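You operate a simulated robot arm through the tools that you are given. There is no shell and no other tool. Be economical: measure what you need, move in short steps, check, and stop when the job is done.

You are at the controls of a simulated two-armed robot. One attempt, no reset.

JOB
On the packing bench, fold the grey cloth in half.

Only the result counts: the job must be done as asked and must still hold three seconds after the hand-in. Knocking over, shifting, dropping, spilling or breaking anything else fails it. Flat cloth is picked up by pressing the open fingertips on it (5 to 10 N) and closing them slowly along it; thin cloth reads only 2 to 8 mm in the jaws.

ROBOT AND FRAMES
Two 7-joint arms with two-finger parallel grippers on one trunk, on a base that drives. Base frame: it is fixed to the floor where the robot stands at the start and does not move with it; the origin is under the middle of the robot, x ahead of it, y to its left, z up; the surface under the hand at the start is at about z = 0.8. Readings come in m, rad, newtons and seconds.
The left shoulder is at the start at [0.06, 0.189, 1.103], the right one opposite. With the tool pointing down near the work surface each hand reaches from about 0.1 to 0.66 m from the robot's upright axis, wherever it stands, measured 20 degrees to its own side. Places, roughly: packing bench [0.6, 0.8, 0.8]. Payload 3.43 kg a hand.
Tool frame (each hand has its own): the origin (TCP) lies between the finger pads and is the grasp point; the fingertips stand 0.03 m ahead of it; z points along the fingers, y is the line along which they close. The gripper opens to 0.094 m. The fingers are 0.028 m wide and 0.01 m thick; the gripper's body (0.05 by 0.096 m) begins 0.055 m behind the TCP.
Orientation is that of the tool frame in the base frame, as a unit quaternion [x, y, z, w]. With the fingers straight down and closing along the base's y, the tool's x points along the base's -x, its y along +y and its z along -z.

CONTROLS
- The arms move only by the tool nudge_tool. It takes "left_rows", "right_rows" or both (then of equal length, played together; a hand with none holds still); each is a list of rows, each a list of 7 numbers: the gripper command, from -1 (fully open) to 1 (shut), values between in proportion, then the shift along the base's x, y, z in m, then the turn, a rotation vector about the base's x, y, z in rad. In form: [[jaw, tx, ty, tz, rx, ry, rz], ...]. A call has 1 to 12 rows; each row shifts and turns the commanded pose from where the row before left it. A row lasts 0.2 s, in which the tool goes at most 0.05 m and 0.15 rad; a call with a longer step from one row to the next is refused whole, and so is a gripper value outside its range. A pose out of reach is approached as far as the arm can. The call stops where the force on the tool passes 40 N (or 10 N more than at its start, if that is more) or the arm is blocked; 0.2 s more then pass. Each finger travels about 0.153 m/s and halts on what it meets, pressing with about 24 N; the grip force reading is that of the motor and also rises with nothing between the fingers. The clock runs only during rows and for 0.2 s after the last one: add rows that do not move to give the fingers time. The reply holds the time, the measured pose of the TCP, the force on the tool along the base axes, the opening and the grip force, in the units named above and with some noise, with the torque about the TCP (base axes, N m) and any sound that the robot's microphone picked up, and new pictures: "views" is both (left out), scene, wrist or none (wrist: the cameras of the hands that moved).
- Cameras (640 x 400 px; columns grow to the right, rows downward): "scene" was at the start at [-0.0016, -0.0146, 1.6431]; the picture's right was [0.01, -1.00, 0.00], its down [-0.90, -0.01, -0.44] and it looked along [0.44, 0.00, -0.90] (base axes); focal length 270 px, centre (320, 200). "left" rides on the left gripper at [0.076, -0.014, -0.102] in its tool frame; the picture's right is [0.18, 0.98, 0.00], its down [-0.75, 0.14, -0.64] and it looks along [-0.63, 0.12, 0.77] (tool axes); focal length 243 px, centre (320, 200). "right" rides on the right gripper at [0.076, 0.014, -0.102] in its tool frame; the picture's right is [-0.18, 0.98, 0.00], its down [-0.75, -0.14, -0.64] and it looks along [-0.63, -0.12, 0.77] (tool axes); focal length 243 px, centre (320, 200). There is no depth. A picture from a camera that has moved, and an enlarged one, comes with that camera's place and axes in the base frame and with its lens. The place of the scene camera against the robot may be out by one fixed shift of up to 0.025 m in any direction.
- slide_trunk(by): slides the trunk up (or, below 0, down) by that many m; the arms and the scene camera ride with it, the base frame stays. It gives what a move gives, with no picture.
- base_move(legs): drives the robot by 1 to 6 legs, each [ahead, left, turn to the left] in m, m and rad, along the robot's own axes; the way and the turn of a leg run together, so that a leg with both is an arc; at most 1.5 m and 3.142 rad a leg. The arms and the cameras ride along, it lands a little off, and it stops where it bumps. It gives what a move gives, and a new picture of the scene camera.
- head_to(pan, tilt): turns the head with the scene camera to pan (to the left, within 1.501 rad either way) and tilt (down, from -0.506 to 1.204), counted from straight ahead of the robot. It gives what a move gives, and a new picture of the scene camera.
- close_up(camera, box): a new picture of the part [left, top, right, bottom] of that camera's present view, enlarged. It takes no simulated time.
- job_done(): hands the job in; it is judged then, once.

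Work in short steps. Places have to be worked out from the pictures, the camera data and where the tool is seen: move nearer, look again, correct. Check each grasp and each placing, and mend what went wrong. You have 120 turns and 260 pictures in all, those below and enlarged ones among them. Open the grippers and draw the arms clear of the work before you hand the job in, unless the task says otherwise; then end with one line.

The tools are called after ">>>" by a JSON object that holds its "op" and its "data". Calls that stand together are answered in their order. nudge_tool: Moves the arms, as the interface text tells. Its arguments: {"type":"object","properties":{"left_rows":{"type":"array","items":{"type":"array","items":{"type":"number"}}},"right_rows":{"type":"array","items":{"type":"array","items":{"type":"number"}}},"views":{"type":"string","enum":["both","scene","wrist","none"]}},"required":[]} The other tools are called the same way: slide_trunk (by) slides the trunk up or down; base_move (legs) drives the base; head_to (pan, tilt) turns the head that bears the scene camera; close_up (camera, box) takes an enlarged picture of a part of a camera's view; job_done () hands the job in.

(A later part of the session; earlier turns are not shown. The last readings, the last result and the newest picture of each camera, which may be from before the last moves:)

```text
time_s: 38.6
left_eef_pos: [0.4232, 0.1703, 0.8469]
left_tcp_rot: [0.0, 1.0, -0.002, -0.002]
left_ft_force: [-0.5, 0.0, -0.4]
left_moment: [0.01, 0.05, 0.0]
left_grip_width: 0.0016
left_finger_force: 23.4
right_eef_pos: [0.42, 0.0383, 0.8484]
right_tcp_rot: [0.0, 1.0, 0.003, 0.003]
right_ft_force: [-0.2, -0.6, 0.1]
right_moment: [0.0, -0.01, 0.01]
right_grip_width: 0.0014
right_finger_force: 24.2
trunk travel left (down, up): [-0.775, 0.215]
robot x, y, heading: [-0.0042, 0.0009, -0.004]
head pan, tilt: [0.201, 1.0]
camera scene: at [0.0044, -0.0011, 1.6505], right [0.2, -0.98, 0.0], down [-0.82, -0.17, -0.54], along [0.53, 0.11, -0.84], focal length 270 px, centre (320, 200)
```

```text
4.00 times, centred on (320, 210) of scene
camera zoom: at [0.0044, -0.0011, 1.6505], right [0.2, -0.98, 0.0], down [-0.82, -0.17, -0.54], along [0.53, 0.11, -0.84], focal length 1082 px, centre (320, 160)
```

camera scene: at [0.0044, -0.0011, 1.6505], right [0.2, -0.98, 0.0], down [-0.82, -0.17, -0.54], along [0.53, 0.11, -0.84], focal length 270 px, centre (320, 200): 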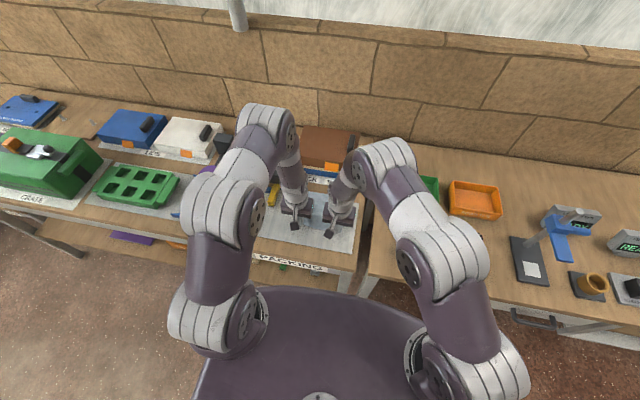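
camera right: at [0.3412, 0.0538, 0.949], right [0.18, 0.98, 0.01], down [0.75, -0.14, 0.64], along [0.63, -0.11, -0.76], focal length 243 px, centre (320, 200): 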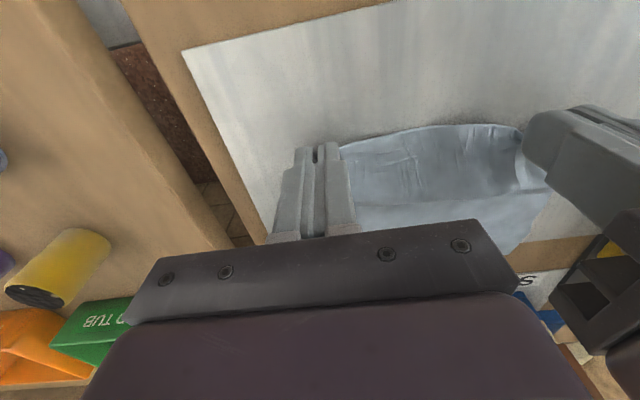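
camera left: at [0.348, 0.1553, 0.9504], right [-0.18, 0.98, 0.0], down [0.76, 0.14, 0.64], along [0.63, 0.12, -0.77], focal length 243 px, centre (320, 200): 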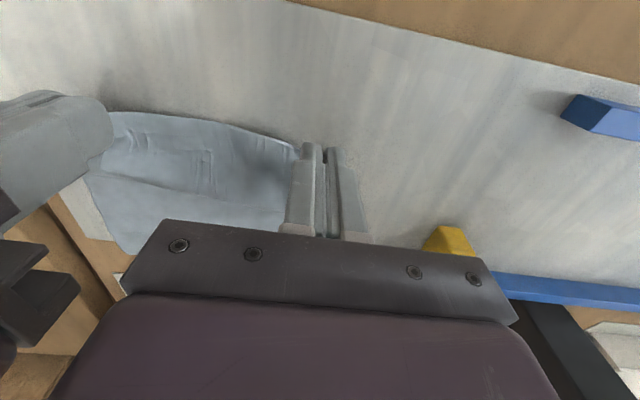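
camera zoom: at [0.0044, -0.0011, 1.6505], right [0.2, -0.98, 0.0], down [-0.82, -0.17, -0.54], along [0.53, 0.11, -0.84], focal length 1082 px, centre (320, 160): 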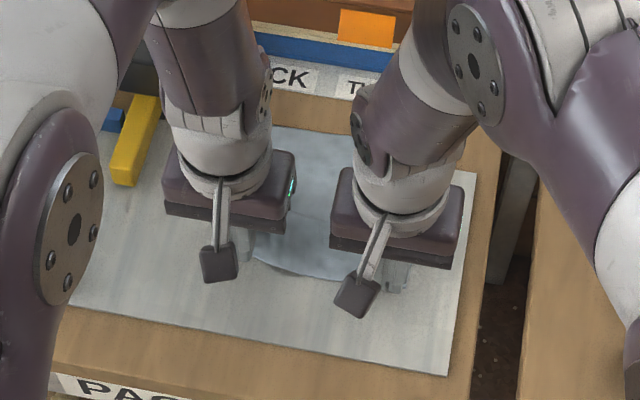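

A step was too long; I resend with shorter ones.

>>> {"op": "nudge_tool", "data": {"left_rows": [[1, -0.008, 0, -0.006, 0, 0, 0], [0.7, 0, 0, 0, 0, 0, 0], [0.3, 0, 0, 0, 0, 0, 0], [0.1, 0, 0, 0.005, 0, 0, 0], [0.1, 0, 0, 0.04, 0, 0, 0], [0.1, -0.02, 0.02, 0.035, 0, 0, 0], [0.1, -0.03, 0.03, 0.02, 0, 0, 0], [0.1, -0.01, 0.03, 0.02, 0, 0, 0]], "right_rows": [[1, -0.008, 0, -0.006, 0, 0, 0], [0.7, 0, 0, 0, 0, 0, 0], [0.3, 0, 0, 0, 0, 0, 0], [0.1, 0, 0, 0.005, 0, 0, 0], [0.1, 0, 0, 0.04, 0, 0, 0], [0.1, -0.02, -0.02, 0.035, 0, 0, 0], [0.1, -0.03, -0.03, 0.02, 0, 0, 0], [0.1, -0.01, -0.03, 0.02, 0, 0, 0]], "views": "wrist"}}

>>> {"op": "close_up", "data": {"camera": "scene", "box": [240, 160, 400, 260]}}

```text
time_s: 40.4
left_eef_pos: [0.3558, 0.2477, 0.9621]
left_tcp_rot: [-0.001, 1.0, -0.001, -0.001]
left_ft_force: [0.0, -0.5, 0.2]
left_moment: [0.02, -0.01, 0.0]
left_grip_width: 0.0424
left_finger_force: 0.1
right_eef_pos: [0.3503, -0.0425, 0.9616]
right_tcp_rot: [0.0, 1.0, 0.002, 0.003]
right_ft_force: [0.0, 0.8, -0.6]
right_moment: [0.0, -0.02, -0.01]
right_grip_width: 0.0421
right_finger_force: 0.1
trunk travel left (down, up): [-0.775, 0.215]
robot x, y, heading: [-0.0008, -0.0054, 0.003]
head pan, tilt: [0.201, 1.0]
camera right: at [0.2721, -0.0266, 1.0633], right [0.18, 0.98, 0.01], down [0.75, -0.14, 0.65], along [0.64, -0.11, -0.76], focal length 243 px, centre (320, 200)
camera left: at [0.28, 0.2344, 1.0644], right [-0.18, 0.98, 0.0], down [0.75, 0.14, 0.64], along [0.63, 0.12, -0.77], focal length 243 px, centre (320, 200)
```

right: 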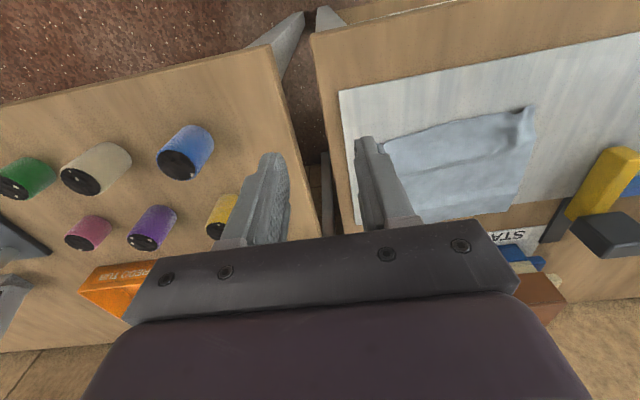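
left: 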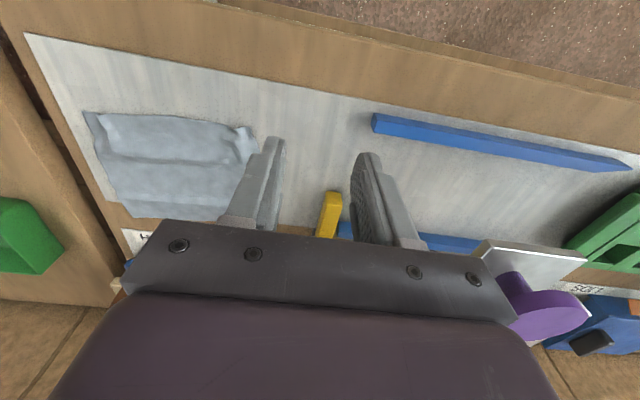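

```text
4.00 times, centred on (320, 210) of scene
camera zoom: at [0.0028, -0.0018, 1.6504], right [0.2, -0.98, 0.0], down [-0.82, -0.17, -0.54], along [0.53, 0.11, -0.84], focal length 1082 px, centre (320, 160)
```

zoom: 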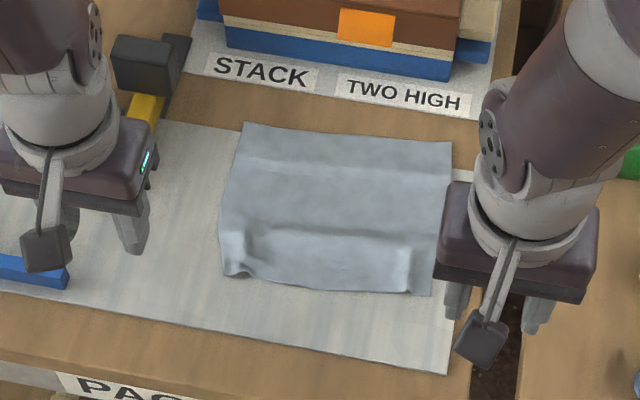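

Very good: the cloth lies nearly flat again with only small bumps at the near corners. I go over the near hem again (left ≈(.417,.172), right ≈(.430,.033)).

>>> {"op": "nudge_tool", "data": {"left_rows": [[0.1, 0.02, -0.025, -0.015, 0, 0, 0], [0.1, 0.02, -0.025, -0.015, 0, 0, 0], [0.1, 0.021, -0.025, -0.02, 0, 0, 0], [0.1, 0, 0, -0.03, 0, 0, 0], [0.1, 0, 0, -0.025, 0, 0, 0]], "right_rows": [[0.1, 0.027, 0.025, -0.015, 0, 0, 0], [0.1, 0.027, 0.025, -0.015, 0, 0, 0], [0.1, 0.026, 0.025, -0.02, 0, 0, 0], [0.1, 0, 0, -0.03, 0, 0, 0], [0.1, 0, 0, -0.025, 0, 0, 0]], "views": "wrist"}}

```text
time_s: 41.6
left_eef_pos: [0.4188, 0.1734, 0.8561]
left_tcp_rot: [-0.001, 1.0, -0.002, -0.001]
left_ft_force: [0.9, -0.4, 0.1]
left_moment: [0.01, 0.0, 0.04]
left_grip_width: 0.0424
left_finger_force: 0.0
right_eef_pos: [0.4334, 0.034, 0.8557]
right_tcp_rot: [0.0, 1.0, 0.004, 0.003]
right_ft_force: [-0.6, -0.1, 0.1]
right_moment: [-0.01, -0.02, 0.0]
right_grip_width: 0.0422
right_finger_force: 0.1
trunk travel left (down, up): [-0.775, 0.215]
robot x, y, heading: [-0.0002, -0.001, -0.003]
head pan, tilt: [0.201, 1.0]
camera right: at [0.3546, 0.0499, 0.9578], right [0.18, 0.98, 0.01], down [0.75, -0.14, 0.64], along [0.63, -0.11, -0.76], focal length 243 px, centre (320, 200)
camera left: at [0.3427, 0.1599, 0.9586], right [-0.18, 0.98, 0.0], down [0.75, 0.14, 0.64], along [0.63, 0.12, -0.77], focal length 243 px, centre (320, 200)
```

right: 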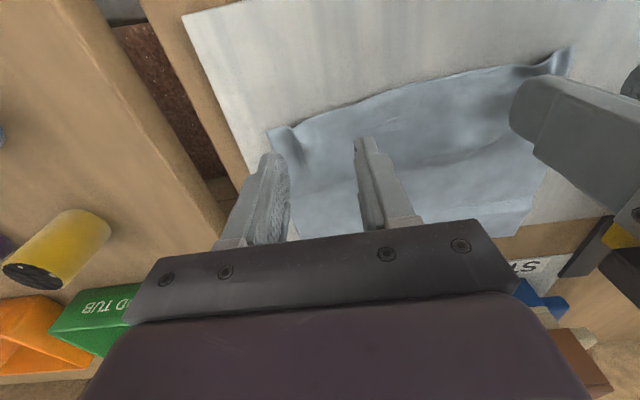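
left: 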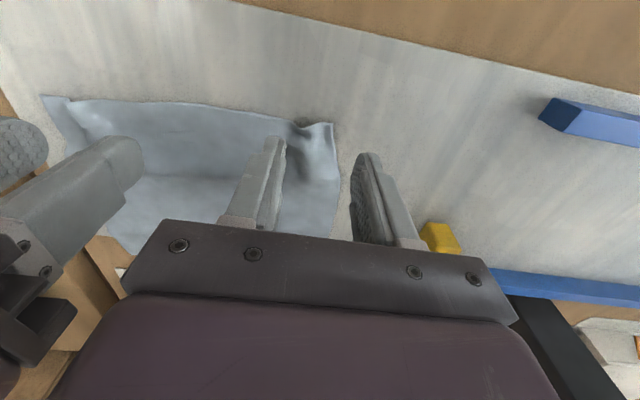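

I nudge both hands to centre on the ridges (left −6 mm y; right −6 mm y, −9 mm x) and press down lightly.

>>> {"op": "nudge_tool", "data": {"left_rows": [[0.2, 0, -0.005, -0.004, 0, 0, 0], [0.2, 0, 0, -0.008, 0, 0, 0], [0.2, 0, 0, -0.006, 0, 0, 0], [0.2, 0, 0, -0.0025, 0, 0, 0]], "right_rows": [[0.2, -0.009, -0.005, -0.004, 0, 0, 0], [0.2, 0, 0, -0.008, 0, 0, 0], [0.2, 0, 0, -0.006, 0, 0, 0], [0.2, 0, 0, -0.0025, 0, 0, 0]], "views": "none"}}

```text
time_s: 42.6
left_eef_pos: [0.4186, 0.1704, 0.836]
left_tcp_rot: [0.0, 1.0, -0.001, -0.001]
left_ft_force: [0.3, 0.3, 0.2]
left_moment: [-0.02, 0.0, -0.03]
left_grip_width: 0.0376
left_finger_force: 0.1
right_eef_pos: [0.4227, 0.0286, 0.8342]
right_tcp_rot: [0.0, 1.0, 0.003, 0.002]
right_ft_force: [0.1, 0.5, -0.1]
right_moment: [0.01, -0.02, 0.01]
right_grip_width: 0.0375
right_finger_force: 0.1
trunk travel left (down, up): [-0.775, 0.215]
robot x, y, heading: [-0.0045, 0.0017, -0.003]
head pan, tilt: [0.201, 1.0]
```

>>> {"op": "nudge_tool", "data": {"left_rows": [[0.2, 0, 0, -0.0015, 0, 0, 0], [0.2, 0, 0, -0.001, 0, 0, 0]], "right_rows": [[0.2, 0, 0, -0.001, 0, 0, 0], [0.2, 0, 0, -0.001, 0, 0, 0]], "views": "none"}}

```text
time_s: 43.2
left_eef_pos: [0.4174, 0.1689, 0.8344]
left_tcp_rot: [0.0, 1.0, -0.002, 0.002]
left_ft_force: [0.6, 2.4, 23.1]
left_moment: [-0.31, 0.02, 0.01]
left_grip_width: 0.0373
left_finger_force: 0.1
right_eef_pos: [0.4209, 0.0292, 0.8363]
right_tcp_rot: [0.0, 1.0, 0.003, 0.004]
right_ft_force: [0.8, 1.0, 4.4]
right_moment: [-0.07, 0.0, 0.02]
right_grip_width: 0.0378
right_finger_force: 0.1
trunk travel left (down, up): [-0.775, 0.215]
robot x, y, heading: [0.001, 0.0032, -0.002]
head pan, tilt: [0.201, 1.0]
```

Contact: left 23 N (too much), right 4 N. I ease the left by about 1.2 mm, add a touch on the right, and close slowly.

>>> {"op": "nudge_tool", "data": {"left_rows": [[0.2, 0, 0, 0.0012, 0, 0, 0], [0.3, 0, 0, 0, 0, 0, 0], [0.4, 0, 0, 0, 0, 0, 0], [0.5, 0, 0, 0, 0, 0, 0], [0.6, 0, 0, 0, 0, 0, 0], [0.7, 0, 0, 0, 0, 0, 0], [0.8, 0, 0, 0, 0, 0, 0], [0.9, 0, 0, 0, 0, 0, 0], [1, 0, 0, 0, 0, 0, 0], [1, 0, 0, 0, 0, 0, 0]], "right_rows": [[0.2, 0, 0, -0.0003, 0, 0, 0], [0.3, 0, 0, 0, 0, 0, 0], [0.4, 0, 0, 0, 0, 0, 0], [0.5, 0, 0, 0, 0, 0, 0], [0.6, 0, 0, 0, 0, 0, 0], [0.7, 0, 0, 0, 0, 0, 0], [0.8, 0, 0, 0, 0, 0, 0], [0.9, 0, 0, 0, 0, 0, 0], [1, 0, 0, 0, 0, 0, 0], [1, 0, 0, 0, 0, 0, 0]], "views": "wrist"}}

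```text
time_s: 45.4
left_eef_pos: [0.417, 0.1695, 0.8349]
left_tcp_rot: [-0.001, 1.0, -0.003, 0.001]
left_ft_force: [1.6, -16.1, 4.3]
left_moment: [-0.51, -0.05, 0.01]
left_grip_width: 0.0031
left_finger_force: 24.0
right_eef_pos: [0.4213, 0.0307, 0.8348]
right_tcp_rot: [0.0, 1.0, 0.003, 0.004]
right_ft_force: [-1.8, 19.2, 16.9]
right_moment: [0.49, 0.06, 0.11]
right_grip_width: 0.0022
right_finger_force: 23.7
trunk travel left (down, up): [-0.775, 0.215]
robot x, y, heading: [0.0029, -0.0004, 0.0]
head pan, tilt: [0.201, 1.0]
camera right: at [0.3431, 0.045, 0.9365], right [0.18, 0.98, 0.01], down [0.75, -0.15, 0.65], along [0.64, -0.11, -0.76], focal length 243 px, centre (320, 200)
camera left: at [0.3407, 0.1558, 0.9381], right [-0.18, 0.98, 0.0], down [0.75, 0.14, 0.64], along [0.63, 0.12, -0.77], focal length 243 px, centre (320, 200)
```

right: 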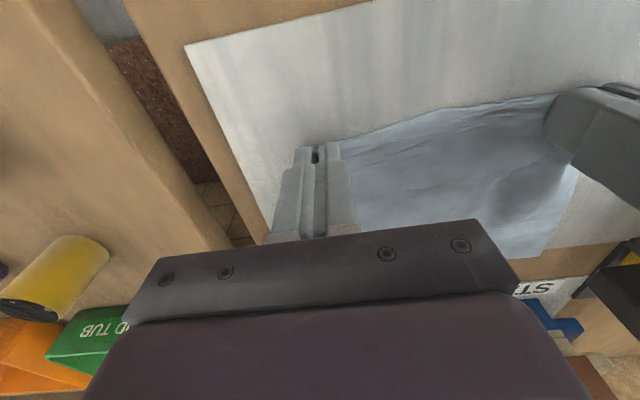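
left: 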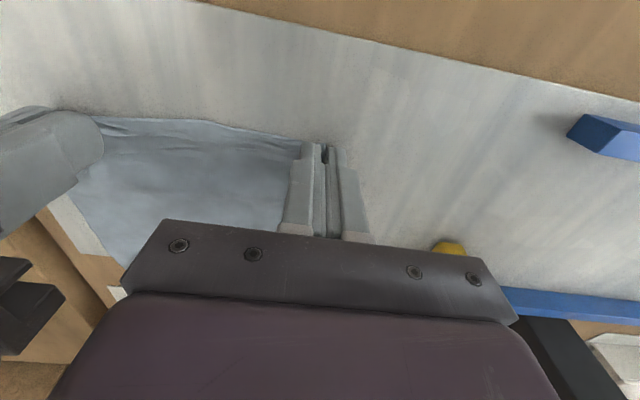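

Both hands hold the hem (3.1 and 2.2 mm). I relieve the sideways tension and lift the cloth to hang free.

>>> {"op": "nudge_tool", "data": {"left_rows": [[1, 0, -0.003, 0.01, 0, 0, 0], [1, 0.01, -0.003, 0.03, 0, 0, 0], [1, 0.01, 0, 0.035, 0, 0, 0], [1, 0.01, 0, 0.035, 0, 0, 0], [1, 0.005, 0, 0.035, 0, 0, 0], [1, 0, 0, 0.03, 0, 0, 0], [1, 0, 0, 0, 0, 0, 0], [1, 0, 0, 0, 0, 0, 0]], "right_rows": [[1, 0, 0.003, 0.01, 0, 0, 0], [1, 0.01, 0.003, 0.03, 0, 0, 0], [1, 0.01, 0, 0.035, 0, 0, 0], [1, 0.01, 0, 0.035, 0, 0, 0], [1, 0, 0, 0.035, 0, 0, 0], [1, 0, 0, 0.03, 0, 0, 0], [1, 0, 0, 0, 0, 0, 0], [1, 0, 0, 0, 0, 0, 0]], "views": "wrist"}}

>>> {"op": "close_up", "data": {"camera": "scene", "box": [240, 150, 400, 250]}}

```text
time_s: 47.2
left_eef_pos: [0.4524, 0.1638, 1.0095]
left_tcp_rot: [0.0, 1.0, -0.002, -0.002]
left_ft_force: [0.1, -0.5, 0.6]
left_moment: [0.0, -0.01, 0.01]
left_grip_width: 0.0026
left_finger_force: 24.3
right_eef_pos: [0.4542, 0.035, 1.0083]
right_tcp_rot: [0.0, 1.0, 0.003, 0.002]
right_ft_force: [-0.4, 0.1, -0.9]
right_moment: [-0.02, -0.01, 0.0]
right_grip_width: 0.0021
right_finger_force: 23.9
trunk travel left (down, up): [-0.775, 0.215]
robot x, y, heading: [0.0016, -0.0, -0.003]
head pan, tilt: [0.201, 1.0]
camera right: at [0.3751, 0.0507, 1.1105], right [0.18, 0.98, 0.01], down [0.75, -0.14, 0.64], along [0.63, -0.11, -0.76], focal length 243 px, centre (320, 200)
camera left: at [0.3768, 0.1494, 1.1123], right [-0.18, 0.98, 0.0], down [0.75, 0.14, 0.64], along [0.63, 0.12, -0.77], focal length 243 px, centre (320, 200)
```

right: 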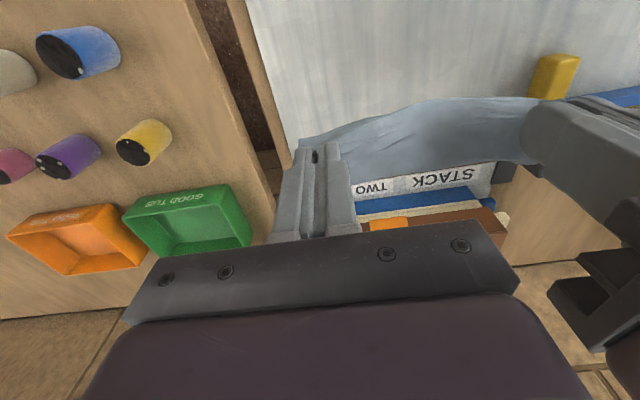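
left: 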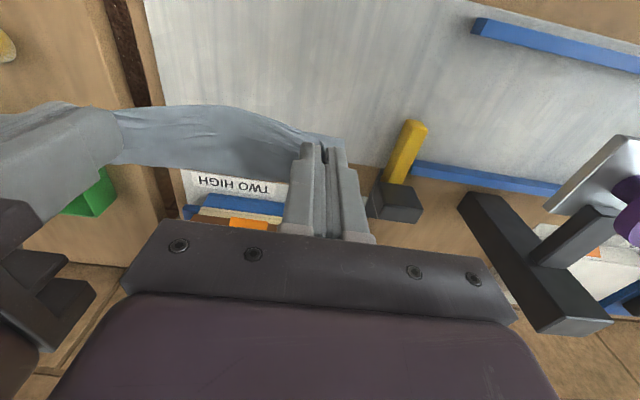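

```text
4.00 times, centred on (320, 200) of scene
camera zoom: at [0.0039, -0.0012, 1.6505], right [0.2, -0.98, 0.0], down [-0.82, -0.17, -0.54], along [0.53, 0.11, -0.84], focal length 1082 px, centre (320, 200)
```

zoom: 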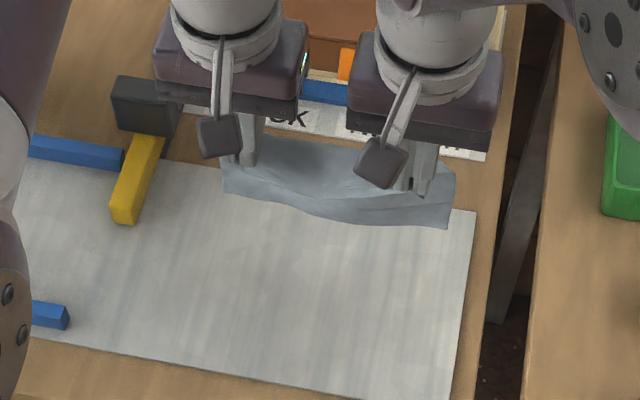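

The hanging cloth may still be swinging. I wait a second and look again.

>>> {"op": "nudge_tool", "data": {"left_rows": [[1, 0, 0, 0, 0, 0, 0], [1, 0, 0, 0, 0, 0, 0], [1, 0, 0, 0, 0, 0, 0], [1, 0, 0, 0, 0, 0, 0], [1, 0, 0, 0, 0, 0, 0]], "views": "none"}}

>>> {"op": "close_up", "data": {"camera": "scene", "box": [270, 160, 366, 220]}}

```text
time_s: 48.4
left_eef_pos: [0.4528, 0.1631, 1.0096]
left_tcp_rot: [0.0, 1.0, -0.001, 0.0]
left_ft_force: [0.5, -0.3, 0.1]
left_moment: [0.01, 0.01, 0.01]
left_grip_width: 0.0029
left_finger_force: 24.5
right_eef_pos: [0.4538, 0.0357, 1.0089]
right_tcp_rot: [0.0, 1.0, 0.002, 0.002]
right_ft_force: [0.7, -1.1, 0.3]
right_moment: [0.01, 0.01, -0.02]
right_grip_width: 0.0021
right_finger_force: 23.4
trunk travel left (down, up): [-0.775, 0.215]
robot x, y, heading: [-0.0013, 0.0008, -0.001]
head pan, tilt: [0.201, 1.0]
```

```text
6.67 times, centred on (318, 190) of scene
camera zoom: at [0.0042, -0.0012, 1.6505], right [0.2, -0.98, 0.0], down [-0.82, -0.17, -0.54], along [0.53, 0.11, -0.84], focal length 1803 px, centre (333, 267)
```

zoom: 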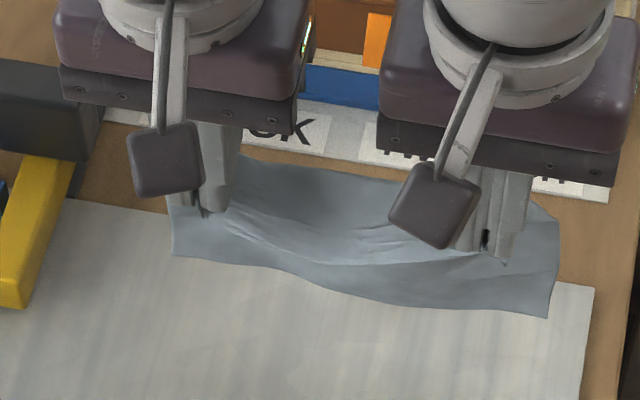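

By triangulating the corners in both views, the bottom edge hangs at x≈0.51, z≈0.83, so the full cloth hangs from the hem. I move back so its bottom edge is above x≈0.42, and lower until it nearly touches.

>>> {"op": "nudge_tool", "data": {"left_rows": [[1, -0.022, 0, 0, 0, 0, 0], [1, -0.022, 0, 0, 0, 0, 0], [1, -0.022, 0, 0, 0, 0, 0], [1, -0.022, 0, 0, 0, 0, 0], [1, 0, 0, -0.008, 0, 0, 0], [1, 0, 0, -0.008, 0, 0, 0], [1, 0, 0, -0.008, 0, 0, 0], [1, 0, 0, -0.008, 0, 0, 0], [1, 0, 0, 0, 0, 0, 0], [1, 0, 0, 0, 0, 0, 0]], "right_rows": [[1, -0.022, 0, 0, 0, 0, 0], [1, -0.022, 0, 0, 0, 0, 0], [1, -0.022, 0, 0, 0, 0, 0], [1, -0.022, 0, 0, 0, 0, 0], [1, 0, 0, -0.008, 0, 0, 0], [1, 0, 0, -0.008, 0, 0, 0], [1, 0, 0, -0.008, 0, 0, 0], [1, 0, 0, -0.008, 0, 0, 0], [1, 0, 0, 0, 0, 0, 0], [1, 0, 0, 0, 0, 0, 0]], "views": "wrist"}}

>>> {"op": "close_up", "data": {"camera": "scene", "box": [250, 170, 378, 250]}}

```text
time_s: 50.6
left_eef_pos: [0.3648, 0.1644, 0.977]
left_tcp_rot: [0.0, 1.0, -0.002, -0.001]
left_ft_force: [-0.3, 0.2, -0.2]
left_moment: [-0.02, 0.0, 0.0]
left_grip_width: 0.0027
left_finger_force: 24.0
right_eef_pos: [0.3649, 0.0353, 0.9778]
right_tcp_rot: [0.001, 1.0, 0.003, 0.003]
right_ft_force: [-0.1, 0.4, -1.3]
right_moment: [-0.01, 0.01, 0.0]
right_grip_width: 0.0022
right_finger_force: 24.0
trunk travel left (down, up): [-0.775, 0.215]
robot x, y, heading: [-0.001, -0.0033, 0.0]
head pan, tilt: [0.201, 1.0]
camera right: at [0.2862, 0.0509, 1.0782], right [0.18, 0.98, 0.01], down [0.75, -0.14, 0.64], along [0.63, -0.11, -0.76], focal length 243 px, centre (320, 200)
camera left: at [0.2891, 0.1502, 1.0799], right [-0.18, 0.98, 0.0], down [0.75, 0.14, 0.64], along [0.63, 0.12, -0.77], focal length 243 px, centre (320, 200)
```

right: 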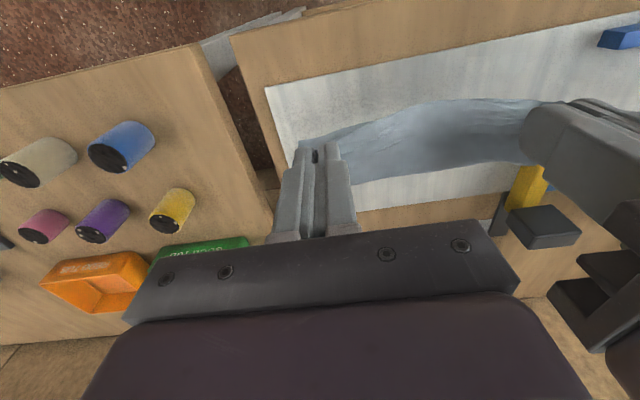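
left: 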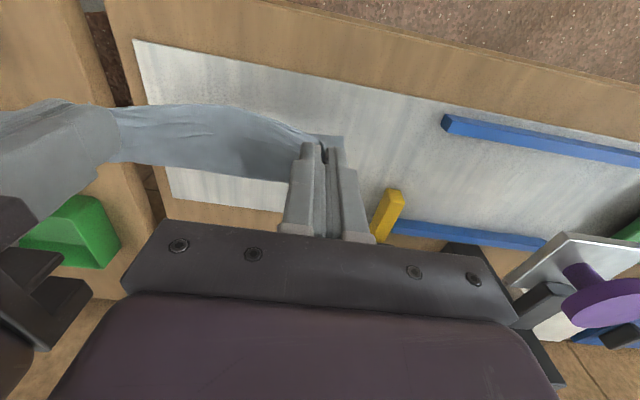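

```text
5.00 times, centred on (314, 210) of scene
camera zoom: at [0.0045, -0.0011, 1.6505], right [0.2, -0.98, 0.0], down [-0.82, -0.17, -0.54], along [0.53, 0.11, -0.84], focal length 1353 px, centre (350, 150)
```

zoom: 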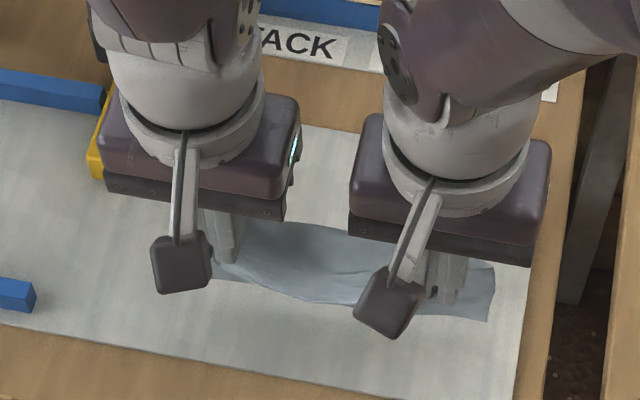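

The bottom edge is just above the mat at x≈0.42. Now I move forward while lowering, laying the lower half on the mat, up to a fold line at x≈0.50.

>>> {"op": "nudge_tool", "data": {"left_rows": [[1, 0.018, 0, -0.004, 0, 0, 0], [1, 0.018, 0, -0.004, 0, 0, 0], [1, 0.018, 0, -0.004, 0, 0, 0], [1, 0.015, 0, -0.006, 0, 0, 0], [1, 0.015, 0, -0.008, 0, 0, 0], [1, 0.015, 0, -0.01, 0, 0, 0], [1, 0.013, 0, -0.012, 0, 0, 0], [1, 0.012, 0, -0.012, 0, 0, 0], [1, 0.01, 0, -0.012, 0, 0, 0], [1, 0, 0, 0, 0, 0, 0]], "right_rows": [[1, 0.018, 0, -0.004, 0, 0, 0], [1, 0.018, 0, -0.004, 0, 0, 0], [1, 0.018, 0, -0.004, 0, 0, 0], [1, 0.015, 0, -0.006, 0, 0, 0], [1, 0.015, 0, -0.008, 0, 0, 0], [1, 0.015, 0, -0.01, 0, 0, 0], [1, 0.013, 0, -0.012, 0, 0, 0], [1, 0.012, 0, -0.012, 0, 0, 0], [1, 0.01, 0, -0.012, 0, 0, 0], [1, 0, 0, 0, 0, 0, 0]], "views": "wrist"}}

>>> {"op": "close_up", "data": {"camera": "scene", "box": [250, 170, 378, 250]}}

```text
time_s: 52.8
left_eef_pos: [0.4998, 0.1636, 0.905]
left_tcp_rot: [0.0, 1.0, -0.001, -0.001]
left_ft_force: [-0.4, -0.5, 0.5]
left_moment: [0.0, -0.01, 0.01]
left_grip_width: 0.0029
left_finger_force: 24.2
right_eef_pos: [0.4991, 0.035, 0.9052]
right_tcp_rot: [0.0, 1.0, 0.001, 0.002]
right_ft_force: [-0.9, 0.2, 0.7]
right_moment: [-0.03, -0.01, 0.01]
right_grip_width: 0.0022
right_finger_force: 24.3
trunk travel left (down, up): [-0.775, 0.215]
robot x, y, heading: [0.0022, -0.0037, 0.001]
head pan, tilt: [0.201, 1.0]
camera right: at [0.4196, 0.0503, 1.0067], right [0.18, 0.98, 0.01], down [0.75, -0.14, 0.65], along [0.64, -0.11, -0.76], focal length 243 px, centre (320, 200)
camera left: at [0.4233, 0.1496, 1.0081], right [-0.18, 0.98, 0.0], down [0.75, 0.14, 0.64], along [0.63, 0.12, -0.77], focal length 243 px, centre (320, 200)
```

right: 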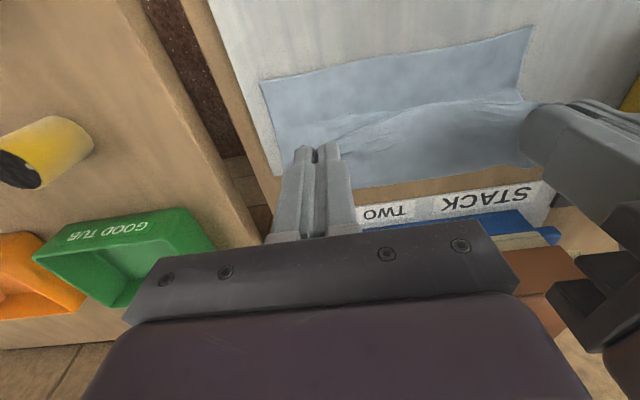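
left: 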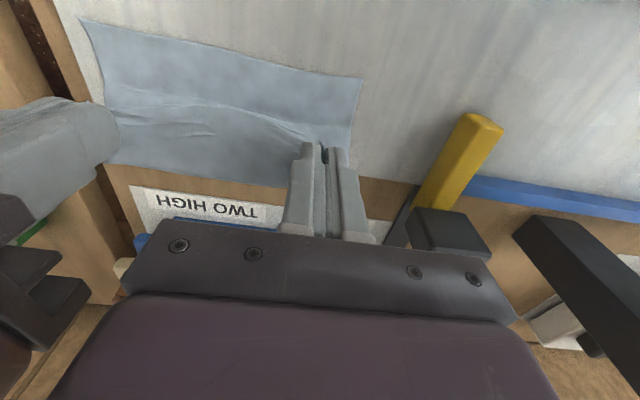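

```text
5.00 times, centred on (314, 210) of scene
camera zoom: at [0.0034, -0.0012, 1.6505], right [0.2, -0.98, 0.0], down [-0.82, -0.17, -0.54], along [0.53, 0.11, -0.84], focal length 1353 px, centre (350, 150)
```

zoom: 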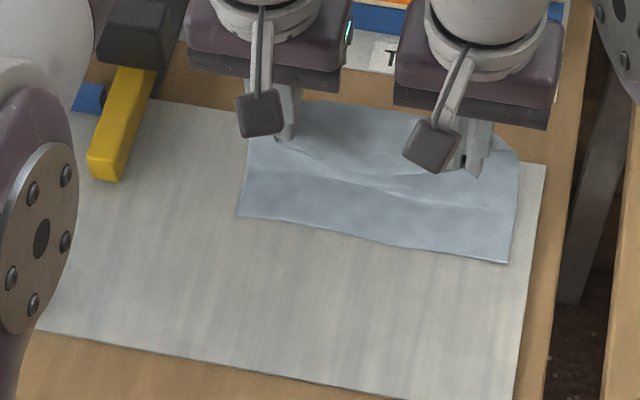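

Excellent: the lower half lies flat with its edge at x≈0.466, and the gripped hem is the right way round. I go slightly forward and down, then back and down to lay the hem on that edge.

>>> {"op": "nudge_tool", "data": {"left_rows": [[1, 0.015, 0, -0.01, 0, 0, 0], [1, 0.01, 0, -0.008, 0, 0, 0], [1, -0.012, 0, -0.006, 0, 0, 0], [1, -0.014, 0, -0.01, 0, 0, 0], [1, -0.012, 0, -0.012, 0, 0, 0], [1, -0.008, 0, -0.01, 0, 0, 0], [1, 0, 0, 0, 0, 0, 0]], "right_rows": [[1, 0.015, 0, -0.01, 0, 0, 0], [1, 0.01, 0, -0.008, 0, 0, 0], [1, -0.012, 0, -0.006, 0, 0, 0], [1, -0.014, 0, -0.01, 0, 0, 0], [1, -0.012, 0, -0.012, 0, 0, 0], [1, -0.008, 0, -0.01, 0, 0, 0], [1, 0, 0, 0, 0, 0, 0]], "views": "wrist"}}

>>> {"op": "close_up", "data": {"camera": "scene", "box": [250, 170, 378, 250]}}

```text
time_s: 54.4
left_eef_pos: [0.4778, 0.1634, 0.8491]
left_tcp_rot: [-0.001, 1.0, -0.002, -0.001]
left_ft_force: [0.6, 1.0, -0.7]
left_moment: [0.02, -0.02, 0.04]
left_grip_width: 0.0025
left_finger_force: 23.9
right_eef_pos: [0.4785, 0.0359, 0.8494]
right_tcp_rot: [0.0, 1.0, 0.003, 0.004]
right_ft_force: [-1.5, 0.7, -0.2]
right_moment: [0.04, -0.01, 0.01]
right_grip_width: 0.0019
right_finger_force: 23.8
trunk travel left (down, up): [-0.775, 0.215]
robot x, y, heading: [0.0004, 0.0033, 0.003]
head pan, tilt: [0.201, 1.0]
camera right: at [0.3991, 0.0506, 0.9498], right [0.18, 0.98, 0.01], down [0.75, -0.14, 0.64], along [0.63, -0.11, -0.76], focal length 243 px, centre (320, 200)
camera left: at [0.4019, 0.1501, 0.9516], right [-0.18, 0.98, 0.0], down [0.76, 0.14, 0.64], along [0.63, 0.12, -0.77], focal length 243 px, centre (320, 200)
```

right: 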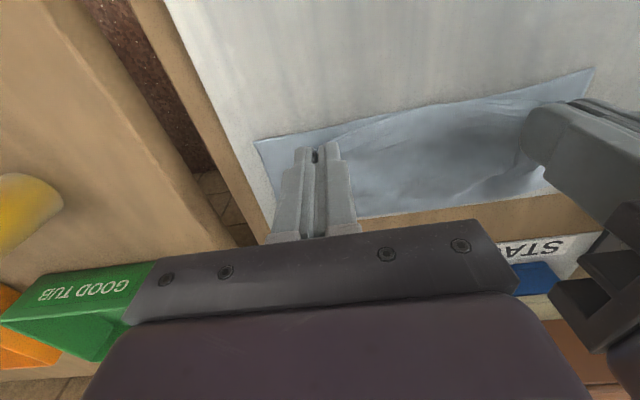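
left: 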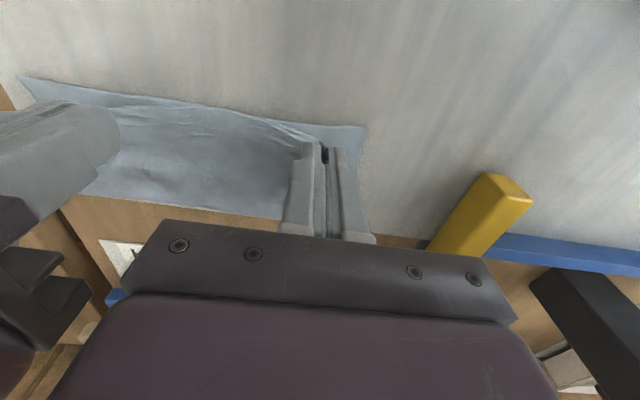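

```text
5.00 times, centred on (314, 210) of scene
camera zoom: at [0.0045, -0.0012, 1.6505], right [0.2, -0.98, 0.0], down [-0.82, -0.17, -0.54], along [0.53, 0.11, -0.84], focal length 1353 px, centre (350, 150)
```

zoom: 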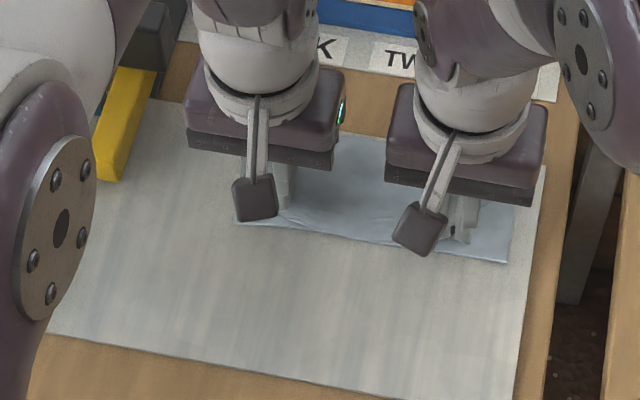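

The hem sits a few millimetres short of the lower edge. I lower while drawing back 6 mm, then open slowly and rise straight up.

>>> {"op": "nudge_tool", "data": {"left_rows": [[1, -0.004, 0, -0.005, 0, 0, 0], [1, -0.003, 0, -0.004, 0, 0, 0], [1, 0, 0, 0, 0, 0, 0], [0.8, 0, 0, 0, 0, 0, 0], [0.6, 0, 0, 0, 0, 0, 0], [0.4, 0, 0, 0, 0, 0, 0], [0.25, 0, 0, 0, 0, 0, 0], [0.25, 0, 0, 0.006, 0, 0, 0], [0.25, 0, 0, 0.02, 0, 0, 0], [0.25, 0, 0, 0.04, 0, 0, 0], [0.25, -0.02, 0.03, 0.03, 0, 0, 0]], "right_rows": [[1, -0.004, 0, -0.005, 0, 0, 0], [1, -0.003, 0, -0.004, 0, 0, 0], [1, 0, 0, 0, 0, 0, 0], [0.8, 0, 0, 0, 0, 0, 0], [0.6, 0, 0, 0, 0, 0, 0], [0.4, 0, 0, 0, 0, 0, 0], [0.25, 0, 0, 0, 0, 0, 0], [0.25, 0, 0, 0.006, 0, 0, 0], [0.25, 0, 0, 0.02, 0, 0, 0], [0.25, 0, 0, 0.04, 0, 0, 0], [0.25, -0.02, -0.03, 0.03, 0, 0, 0]], "views": "wrist"}}

>>> {"op": "close_up", "data": {"camera": "scene", "box": [250, 170, 378, 250]}}

```text
time_s: 56.8
left_eef_pos: [0.448, 0.193, 0.9375]
left_tcp_rot: [0.0, 1.0, -0.002, 0.0]
left_ft_force: [0.9, -0.2, -0.9]
left_moment: [0.01, -0.02, -0.01]
left_grip_width: 0.0354
left_finger_force: 0.1
right_eef_pos: [0.4474, 0.004, 0.9394]
right_tcp_rot: [0.0, 1.0, 0.002, 0.004]
right_ft_force: [0.3, -1.0, -0.1]
right_moment: [0.01, -0.04, -0.01]
right_grip_width: 0.0349
right_finger_force: 0.1
trunk travel left (down, up): [-0.775, 0.215]
robot x, y, heading: [0.0033, -0.003, 0.003]
head pan, tilt: [0.201, 1.0]
camera right: at [0.3691, 0.0193, 1.0397], right [0.18, 0.98, 0.01], down [0.75, -0.14, 0.65], along [0.64, -0.11, -0.76], focal length 243 px, centre (320, 200)
camera left: at [0.373, 0.1804, 1.0401], right [-0.18, 0.98, 0.0], down [0.75, 0.14, 0.64], along [0.63, 0.12, -0.77], focal length 243 px, centre (320, 200)
```

right: 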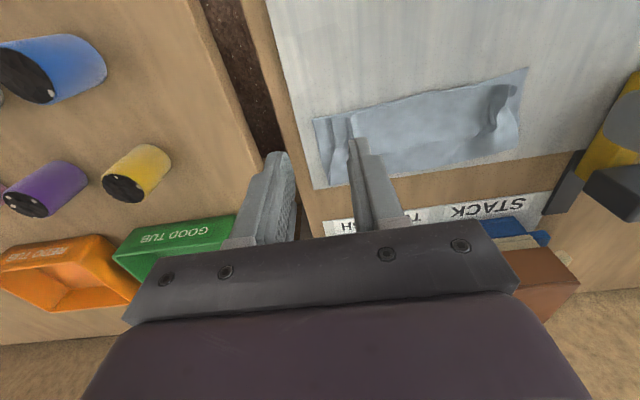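
left: 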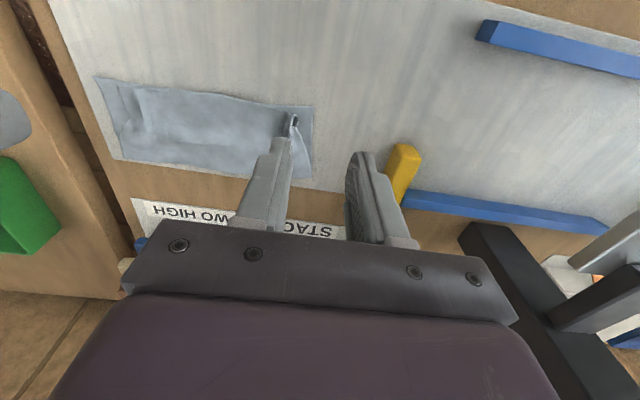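

```text
5.00 times, centred on (314, 210) of scene
camera zoom: at [0.0004, -0.0014, 1.6504], right [0.2, -0.98, 0.0], down [-0.82, -0.17, -0.54], along [0.53, 0.11, -0.84], focal length 1353 px, centre (350, 150)
```

zoom: 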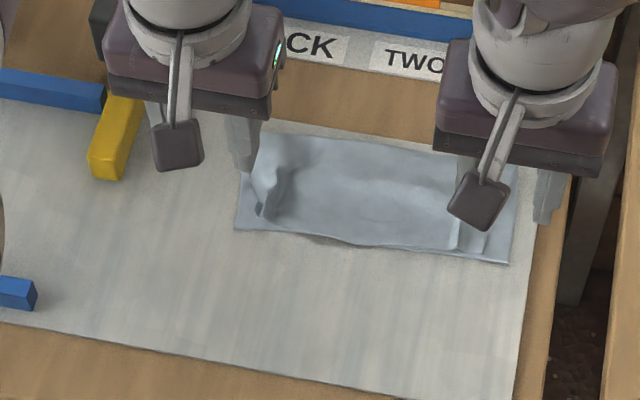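

The cloth is folded with edges meeting; two pinch ridges remain at the hem corners. I pull the hands further away for a clear look.

>>> {"op": "nudge_tool", "data": {"left_rows": [[0.25, -0.03, 0.03, 0.01, 0, 0, 0], [0.25, -0.03, 0.03, 0.01, 0, 0, 0], [0.25, -0.03, 0.01, 0, 0, 0, 0]], "right_rows": [[0.25, -0.03, -0.03, 0.01, 0, 0, 0], [0.25, -0.03, -0.03, 0.01, 0, 0, 0], [0.25, -0.03, -0.01, 0, 0, 0, 0]], "views": "none"}}

>>> {"op": "close_up", "data": {"camera": "scene", "box": [278, 174, 374, 234]}}

>>> {"op": "close_up", "data": {"camera": "right", "box": [320, 60, 640, 260]}}

>>> {"op": "close_up", "data": {"camera": "left", "box": [0, 60, 320, 260]}}

```text
time_s: 57.6
left_eef_pos: [0.3605, 0.2644, 0.956]
left_tcp_rot: [0.0, 1.0, -0.001, -0.001]
left_ft_force: [-0.3, -0.6, -0.5]
left_moment: [0.0, -0.01, -0.02]
left_grip_width: 0.0352
left_finger_force: 0.0
right_eef_pos: [0.3599, -0.0646, 0.957]
right_tcp_rot: [0.0, 1.0, 0.002, 0.003]
right_ft_force: [-0.5, -0.1, 0.4]
right_moment: [0.0, -0.01, 0.0]
right_grip_width: 0.0355
right_finger_force: 0.1
trunk travel left (down, up): [-0.775, 0.215]
robot x, y, heading: [0.0001, 0.0027, 0.002]
head pan, tilt: [0.201, 1.0]
```

```text
6.67 times, centred on (326, 204) of scene
camera zoom: at [0.0035, -0.0009, 1.6504], right [0.2, -0.98, 0.0], down [-0.82, -0.17, -0.54], along [0.53, 0.11, -0.84], focal length 1803 px, centre (280, 173)
```

zoom: 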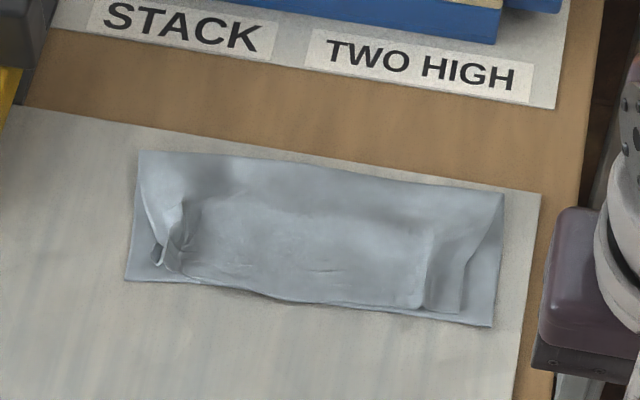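

```text
2.00 times, centred on (480, 160) of right
camera zoom: at [0.2817, -0.0502, 1.0575], right [0.18, 0.98, 0.01], down [0.75, -0.14, 0.64], along [0.63, -0.11, -0.76], focal length 485 px, centre (0, 280)
```

zoom: 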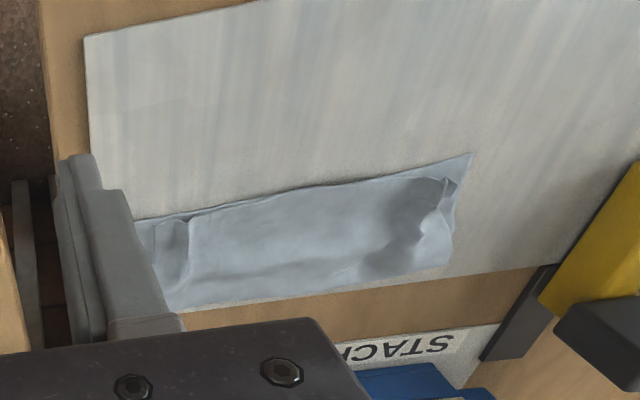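

```text
2.00 times, centred on (160, 160) of left
camera zoom: at [0.2842, 0.2512, 1.059], right [-0.18, 0.98, 0.0], down [0.76, 0.14, 0.64], along [0.63, 0.12, -0.77], focal length 485 px, centre (640, 280)
```

zoom: 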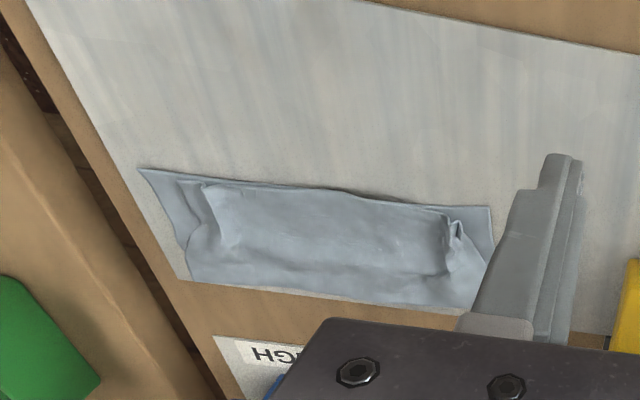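

Fold is good, but the two top corners are drawn in 2–3 cm by the pinch ridges. I'll press lightly astride each ridge with nearly closed fingers and spread them open, moving outward, to flatten the hem corners.

>>> {"op": "nudge_tool", "data": {"left_rows": [[0.7, 0.035, -0.03, -0.01, 0, 0, 0], [0.75, 0.035, -0.03, -0.015, 0, 0, 0], [0.75, 0.035, -0.03, -0.015, 0, 0, 0], [0.75, 0.013, -0.006, -0.03, 0, 0, 0], [0.75, 0, 0, -0.03, 0, 0, 0], [0.75, 0, 0, -0.01, 0, 0, 0]], "right_rows": [[0.7, 0.035, 0.03, -0.01, 0, 0, 0], [0.75, 0.035, 0.03, -0.015, 0, 0, 0], [0.75, 0.035, 0.03, -0.015, 0, 0, 0], [0.75, 0.011, 0.006, -0.03, 0, 0, 0], [0.75, 0, 0, -0.03, 0, 0, 0], [0.75, 0, 0, -0.01, 0, 0, 0]], "views": "wrist"}}

```text
time_s: 59.0
left_eef_pos: [0.4783, 0.1679, 0.8457]
left_tcp_rot: [0.0, 1.0, -0.002, -0.001]
left_ft_force: [-0.9, 1.0, -0.5]
left_moment: [0.02, -0.01, -0.01]
left_grip_width: 0.0118
left_finger_force: 0.2
right_eef_pos: [0.4762, 0.0307, 0.8455]
right_tcp_rot: [0.0, 1.0, 0.003, 0.003]
right_ft_force: [0.4, -0.2, -1.2]
right_moment: [-0.02, 0.03, -0.02]
right_grip_width: 0.0119
right_finger_force: 0.1
trunk travel left (down, up): [-0.775, 0.215]
robot x, y, heading: [0.0023, 0.0004, 0.0]
head pan, tilt: [0.201, 1.0]
camera right: at [0.3984, 0.0465, 0.9478], right [0.18, 0.98, 0.01], down [0.75, -0.14, 0.64], along [0.63, -0.11, -0.76], focal length 243 px, centre (320, 200)
camera left: at [0.4029, 0.1545, 0.948], right [-0.18, 0.98, 0.0], down [0.76, 0.14, 0.64], along [0.63, 0.12, -0.77], focal length 243 px, centre (320, 200)
```

right: 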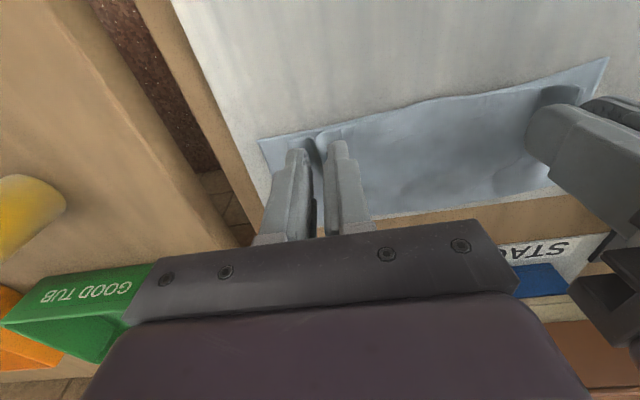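
left: 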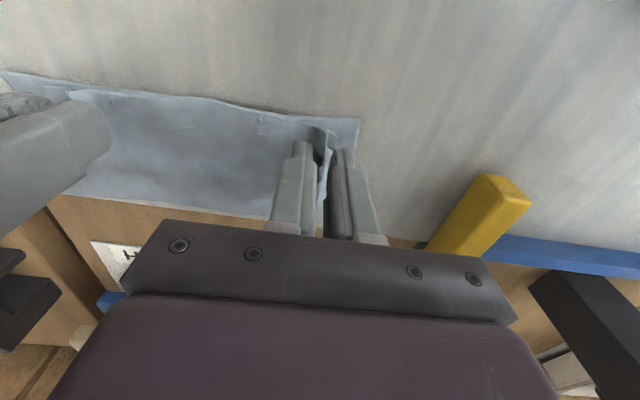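

The fingers straddle each ridge as wanted. I press down in small steps to get light contact.

>>> {"op": "nudge_tool", "data": {"left_rows": [[0.75, 0, 0, -0.004, 0, 0, 0], [0.75, 0, 0, -0.003, 0, 0, 0], [0.75, 0, 0, -0.002, 0, 0, 0]], "right_rows": [[0.75, 0, 0, -0.004, 0, 0, 0], [0.75, 0, 0, -0.003, 0, 0, 0], [0.75, 0, 0, -0.002, 0, 0, 0]], "views": "none"}}

```text
time_s: 59.8
left_eef_pos: [0.4783, 0.1684, 0.8376]
left_tcp_rot: [0.0, 1.0, -0.001, -0.001]
left_ft_force: [0.2, 0.7, 1.1]
left_moment: [0.03, 0.0, -0.04]
left_grip_width: 0.0119
left_finger_force: 0.1
right_eef_pos: [0.4766, 0.032, 0.8389]
right_tcp_rot: [-0.001, 1.0, 0.002, 0.003]
right_ft_force: [-0.4, -0.6, -0.5]
right_moment: [0.01, 0.02, 0.01]
right_grip_width: 0.0118
right_finger_force: 0.1
trunk travel left (down, up): [-0.775, 0.215]
robot x, y, heading: [0.001, 0.002, -0.002]
head pan, tilt: [0.201, 1.0]
```

>>> {"op": "nudge_tool", "data": {"left_rows": [[0.75, 0, 0, -0.0012, 0, 0, 0], [0.75, 0, 0, 0, 0, 0, 0]], "right_rows": [[0.75, 0, 0, -0.0015, 0, 0, 0], [0.75, 0, 0, 0, 0, 0, 0]], "views": "none"}}

```text
time_s: 60.4
left_eef_pos: [0.4777, 0.1676, 0.8366]
left_tcp_rot: [0.0, 1.0, -0.002, 0.0]
left_ft_force: [0.3, 0.1, 3.3]
left_moment: [0.0, 0.03, 0.02]
left_grip_width: 0.0119
left_finger_force: 0.1
right_eef_pos: [0.4763, 0.0317, 0.8374]
right_tcp_rot: [-0.001, 1.0, 0.003, 0.004]
right_ft_force: [1.3, -1.1, 7.6]
right_moment: [-0.03, 0.0, -0.01]
right_grip_width: 0.0118
right_finger_force: 0.0
trunk travel left (down, up): [-0.775, 0.215]
robot x, y, heading: [0.0017, -0.0013, -0.0]
head pan, tilt: [0.201, 1.0]
```

Light contact (3 and 8 N). Now I open slowly while shifting each hand outward, so the outer fingers draw the corners out.

>>> {"op": "nudge_tool", "data": {"left_rows": [[0.65, 0, 0.0024, 0, 0, 0, 0], [0.55, 0, 0.0024, 0, 0, 0, 0], [0.45, 0, 0.0024, 0, 0, 0, 0], [0.35, 0, 0.0024, 0, 0, 0, 0], [0.25, 0, 0.0024, 0, 0, 0, 0], [0.15, 0, 0.0024, 0, 0, 0, 0], [0.15, 0, 0, 0.004, 0, 0, 0], [0.15, 0, 0, 0.03, 0, 0, 0], [0.15, -0.02, 0.02, 0.035, 0, 0, 0], [0.15, -0.03, 0.03, 0.02, 0, 0, 0], [0.15, -0.03, 0.03, 0.01, 0, 0, 0]], "right_rows": [[0.66, 0, -0.0021, 0, 0, 0, 0], [0.57, 0, -0.0021, 0, 0, 0, 0], [0.48, 0, -0.0021, 0, 0, 0, 0], [0.39, 0, -0.0021, 0, 0, 0, 0], [0.3, 0, -0.0021, 0, 0, 0, 0], [0.3, 0, 0, 0, 0, 0, 0], [0.3, 0, 0, 0.004, 0, 0, 0], [0.3, 0, 0, 0.03, 0, 0, 0], [0.3, -0.02, -0.02, 0.035, 0, 0, 0], [0.3, -0.03, -0.03, 0.02, 0, 0, 0], [0.3, -0.03, -0.03, 0.01, 0, 0, 0]], "views": "none"}}

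>>> {"op": "close_up", "data": {"camera": "scene", "box": [278, 174, 374, 234]}}

>>> {"op": "close_up", "data": {"camera": "right", "box": [320, 60, 640, 260]}}

>>> {"op": "close_up", "data": {"camera": "left", "box": [0, 60, 320, 260]}}

```text
time_s: 62.8
left_eef_pos: [0.3961, 0.2628, 0.9355]
left_tcp_rot: [0.0, 1.0, -0.003, 0.0]
left_ft_force: [0.2, -0.7, 0.3]
left_moment: [-0.05, -0.02, -0.01]
left_grip_width: 0.04
left_finger_force: 0.0
right_eef_pos: [0.3944, -0.0585, 0.9341]
right_tcp_rot: [0.0, 1.0, 0.003, 0.003]
right_ft_force: [-0.6, 0.5, 0.0]
right_moment: [0.01, 0.0, -0.02]
right_grip_width: 0.033
right_finger_force: 0.1
trunk travel left (down, up): [-0.775, 0.215]
robot x, y, heading: [-0.0038, -0.0, -0.001]
head pan, tilt: [0.201, 1.0]
```

```text
6.67 times, centred on (326, 204) of scene
camera zoom: at [0.0015, -0.0013, 1.6504], right [0.2, -0.98, 0.0], down [-0.82, -0.17, -0.54], along [0.53, 0.11, -0.84], focal length 1803 px, centre (280, 173)
```

zoom: 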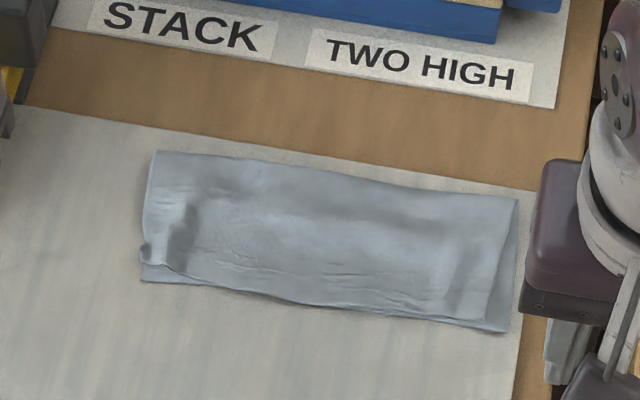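

```text
2.00 times, centred on (480, 160) of right
camera zoom: at [0.3158, -0.0433, 1.0363], right [0.18, 0.98, 0.01], down [0.75, -0.14, 0.65], along [0.64, -0.11, -0.76], focal length 485 px, centre (0, 280)
```

zoom: 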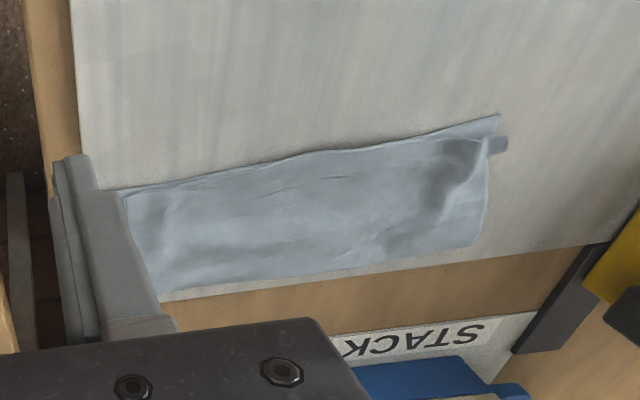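

```text
2.00 times, centred on (160, 160) of left
camera zoom: at [0.3208, 0.2493, 1.0381], right [-0.18, 0.98, 0.0], down [0.75, 0.14, 0.64], along [0.63, 0.12, -0.77], focal length 485 px, centre (640, 280)
```

zoom: 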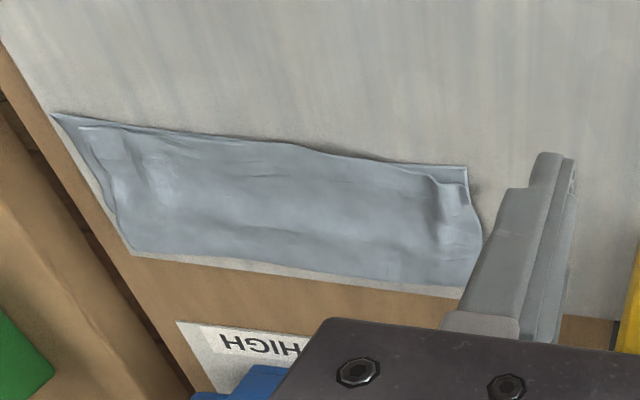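

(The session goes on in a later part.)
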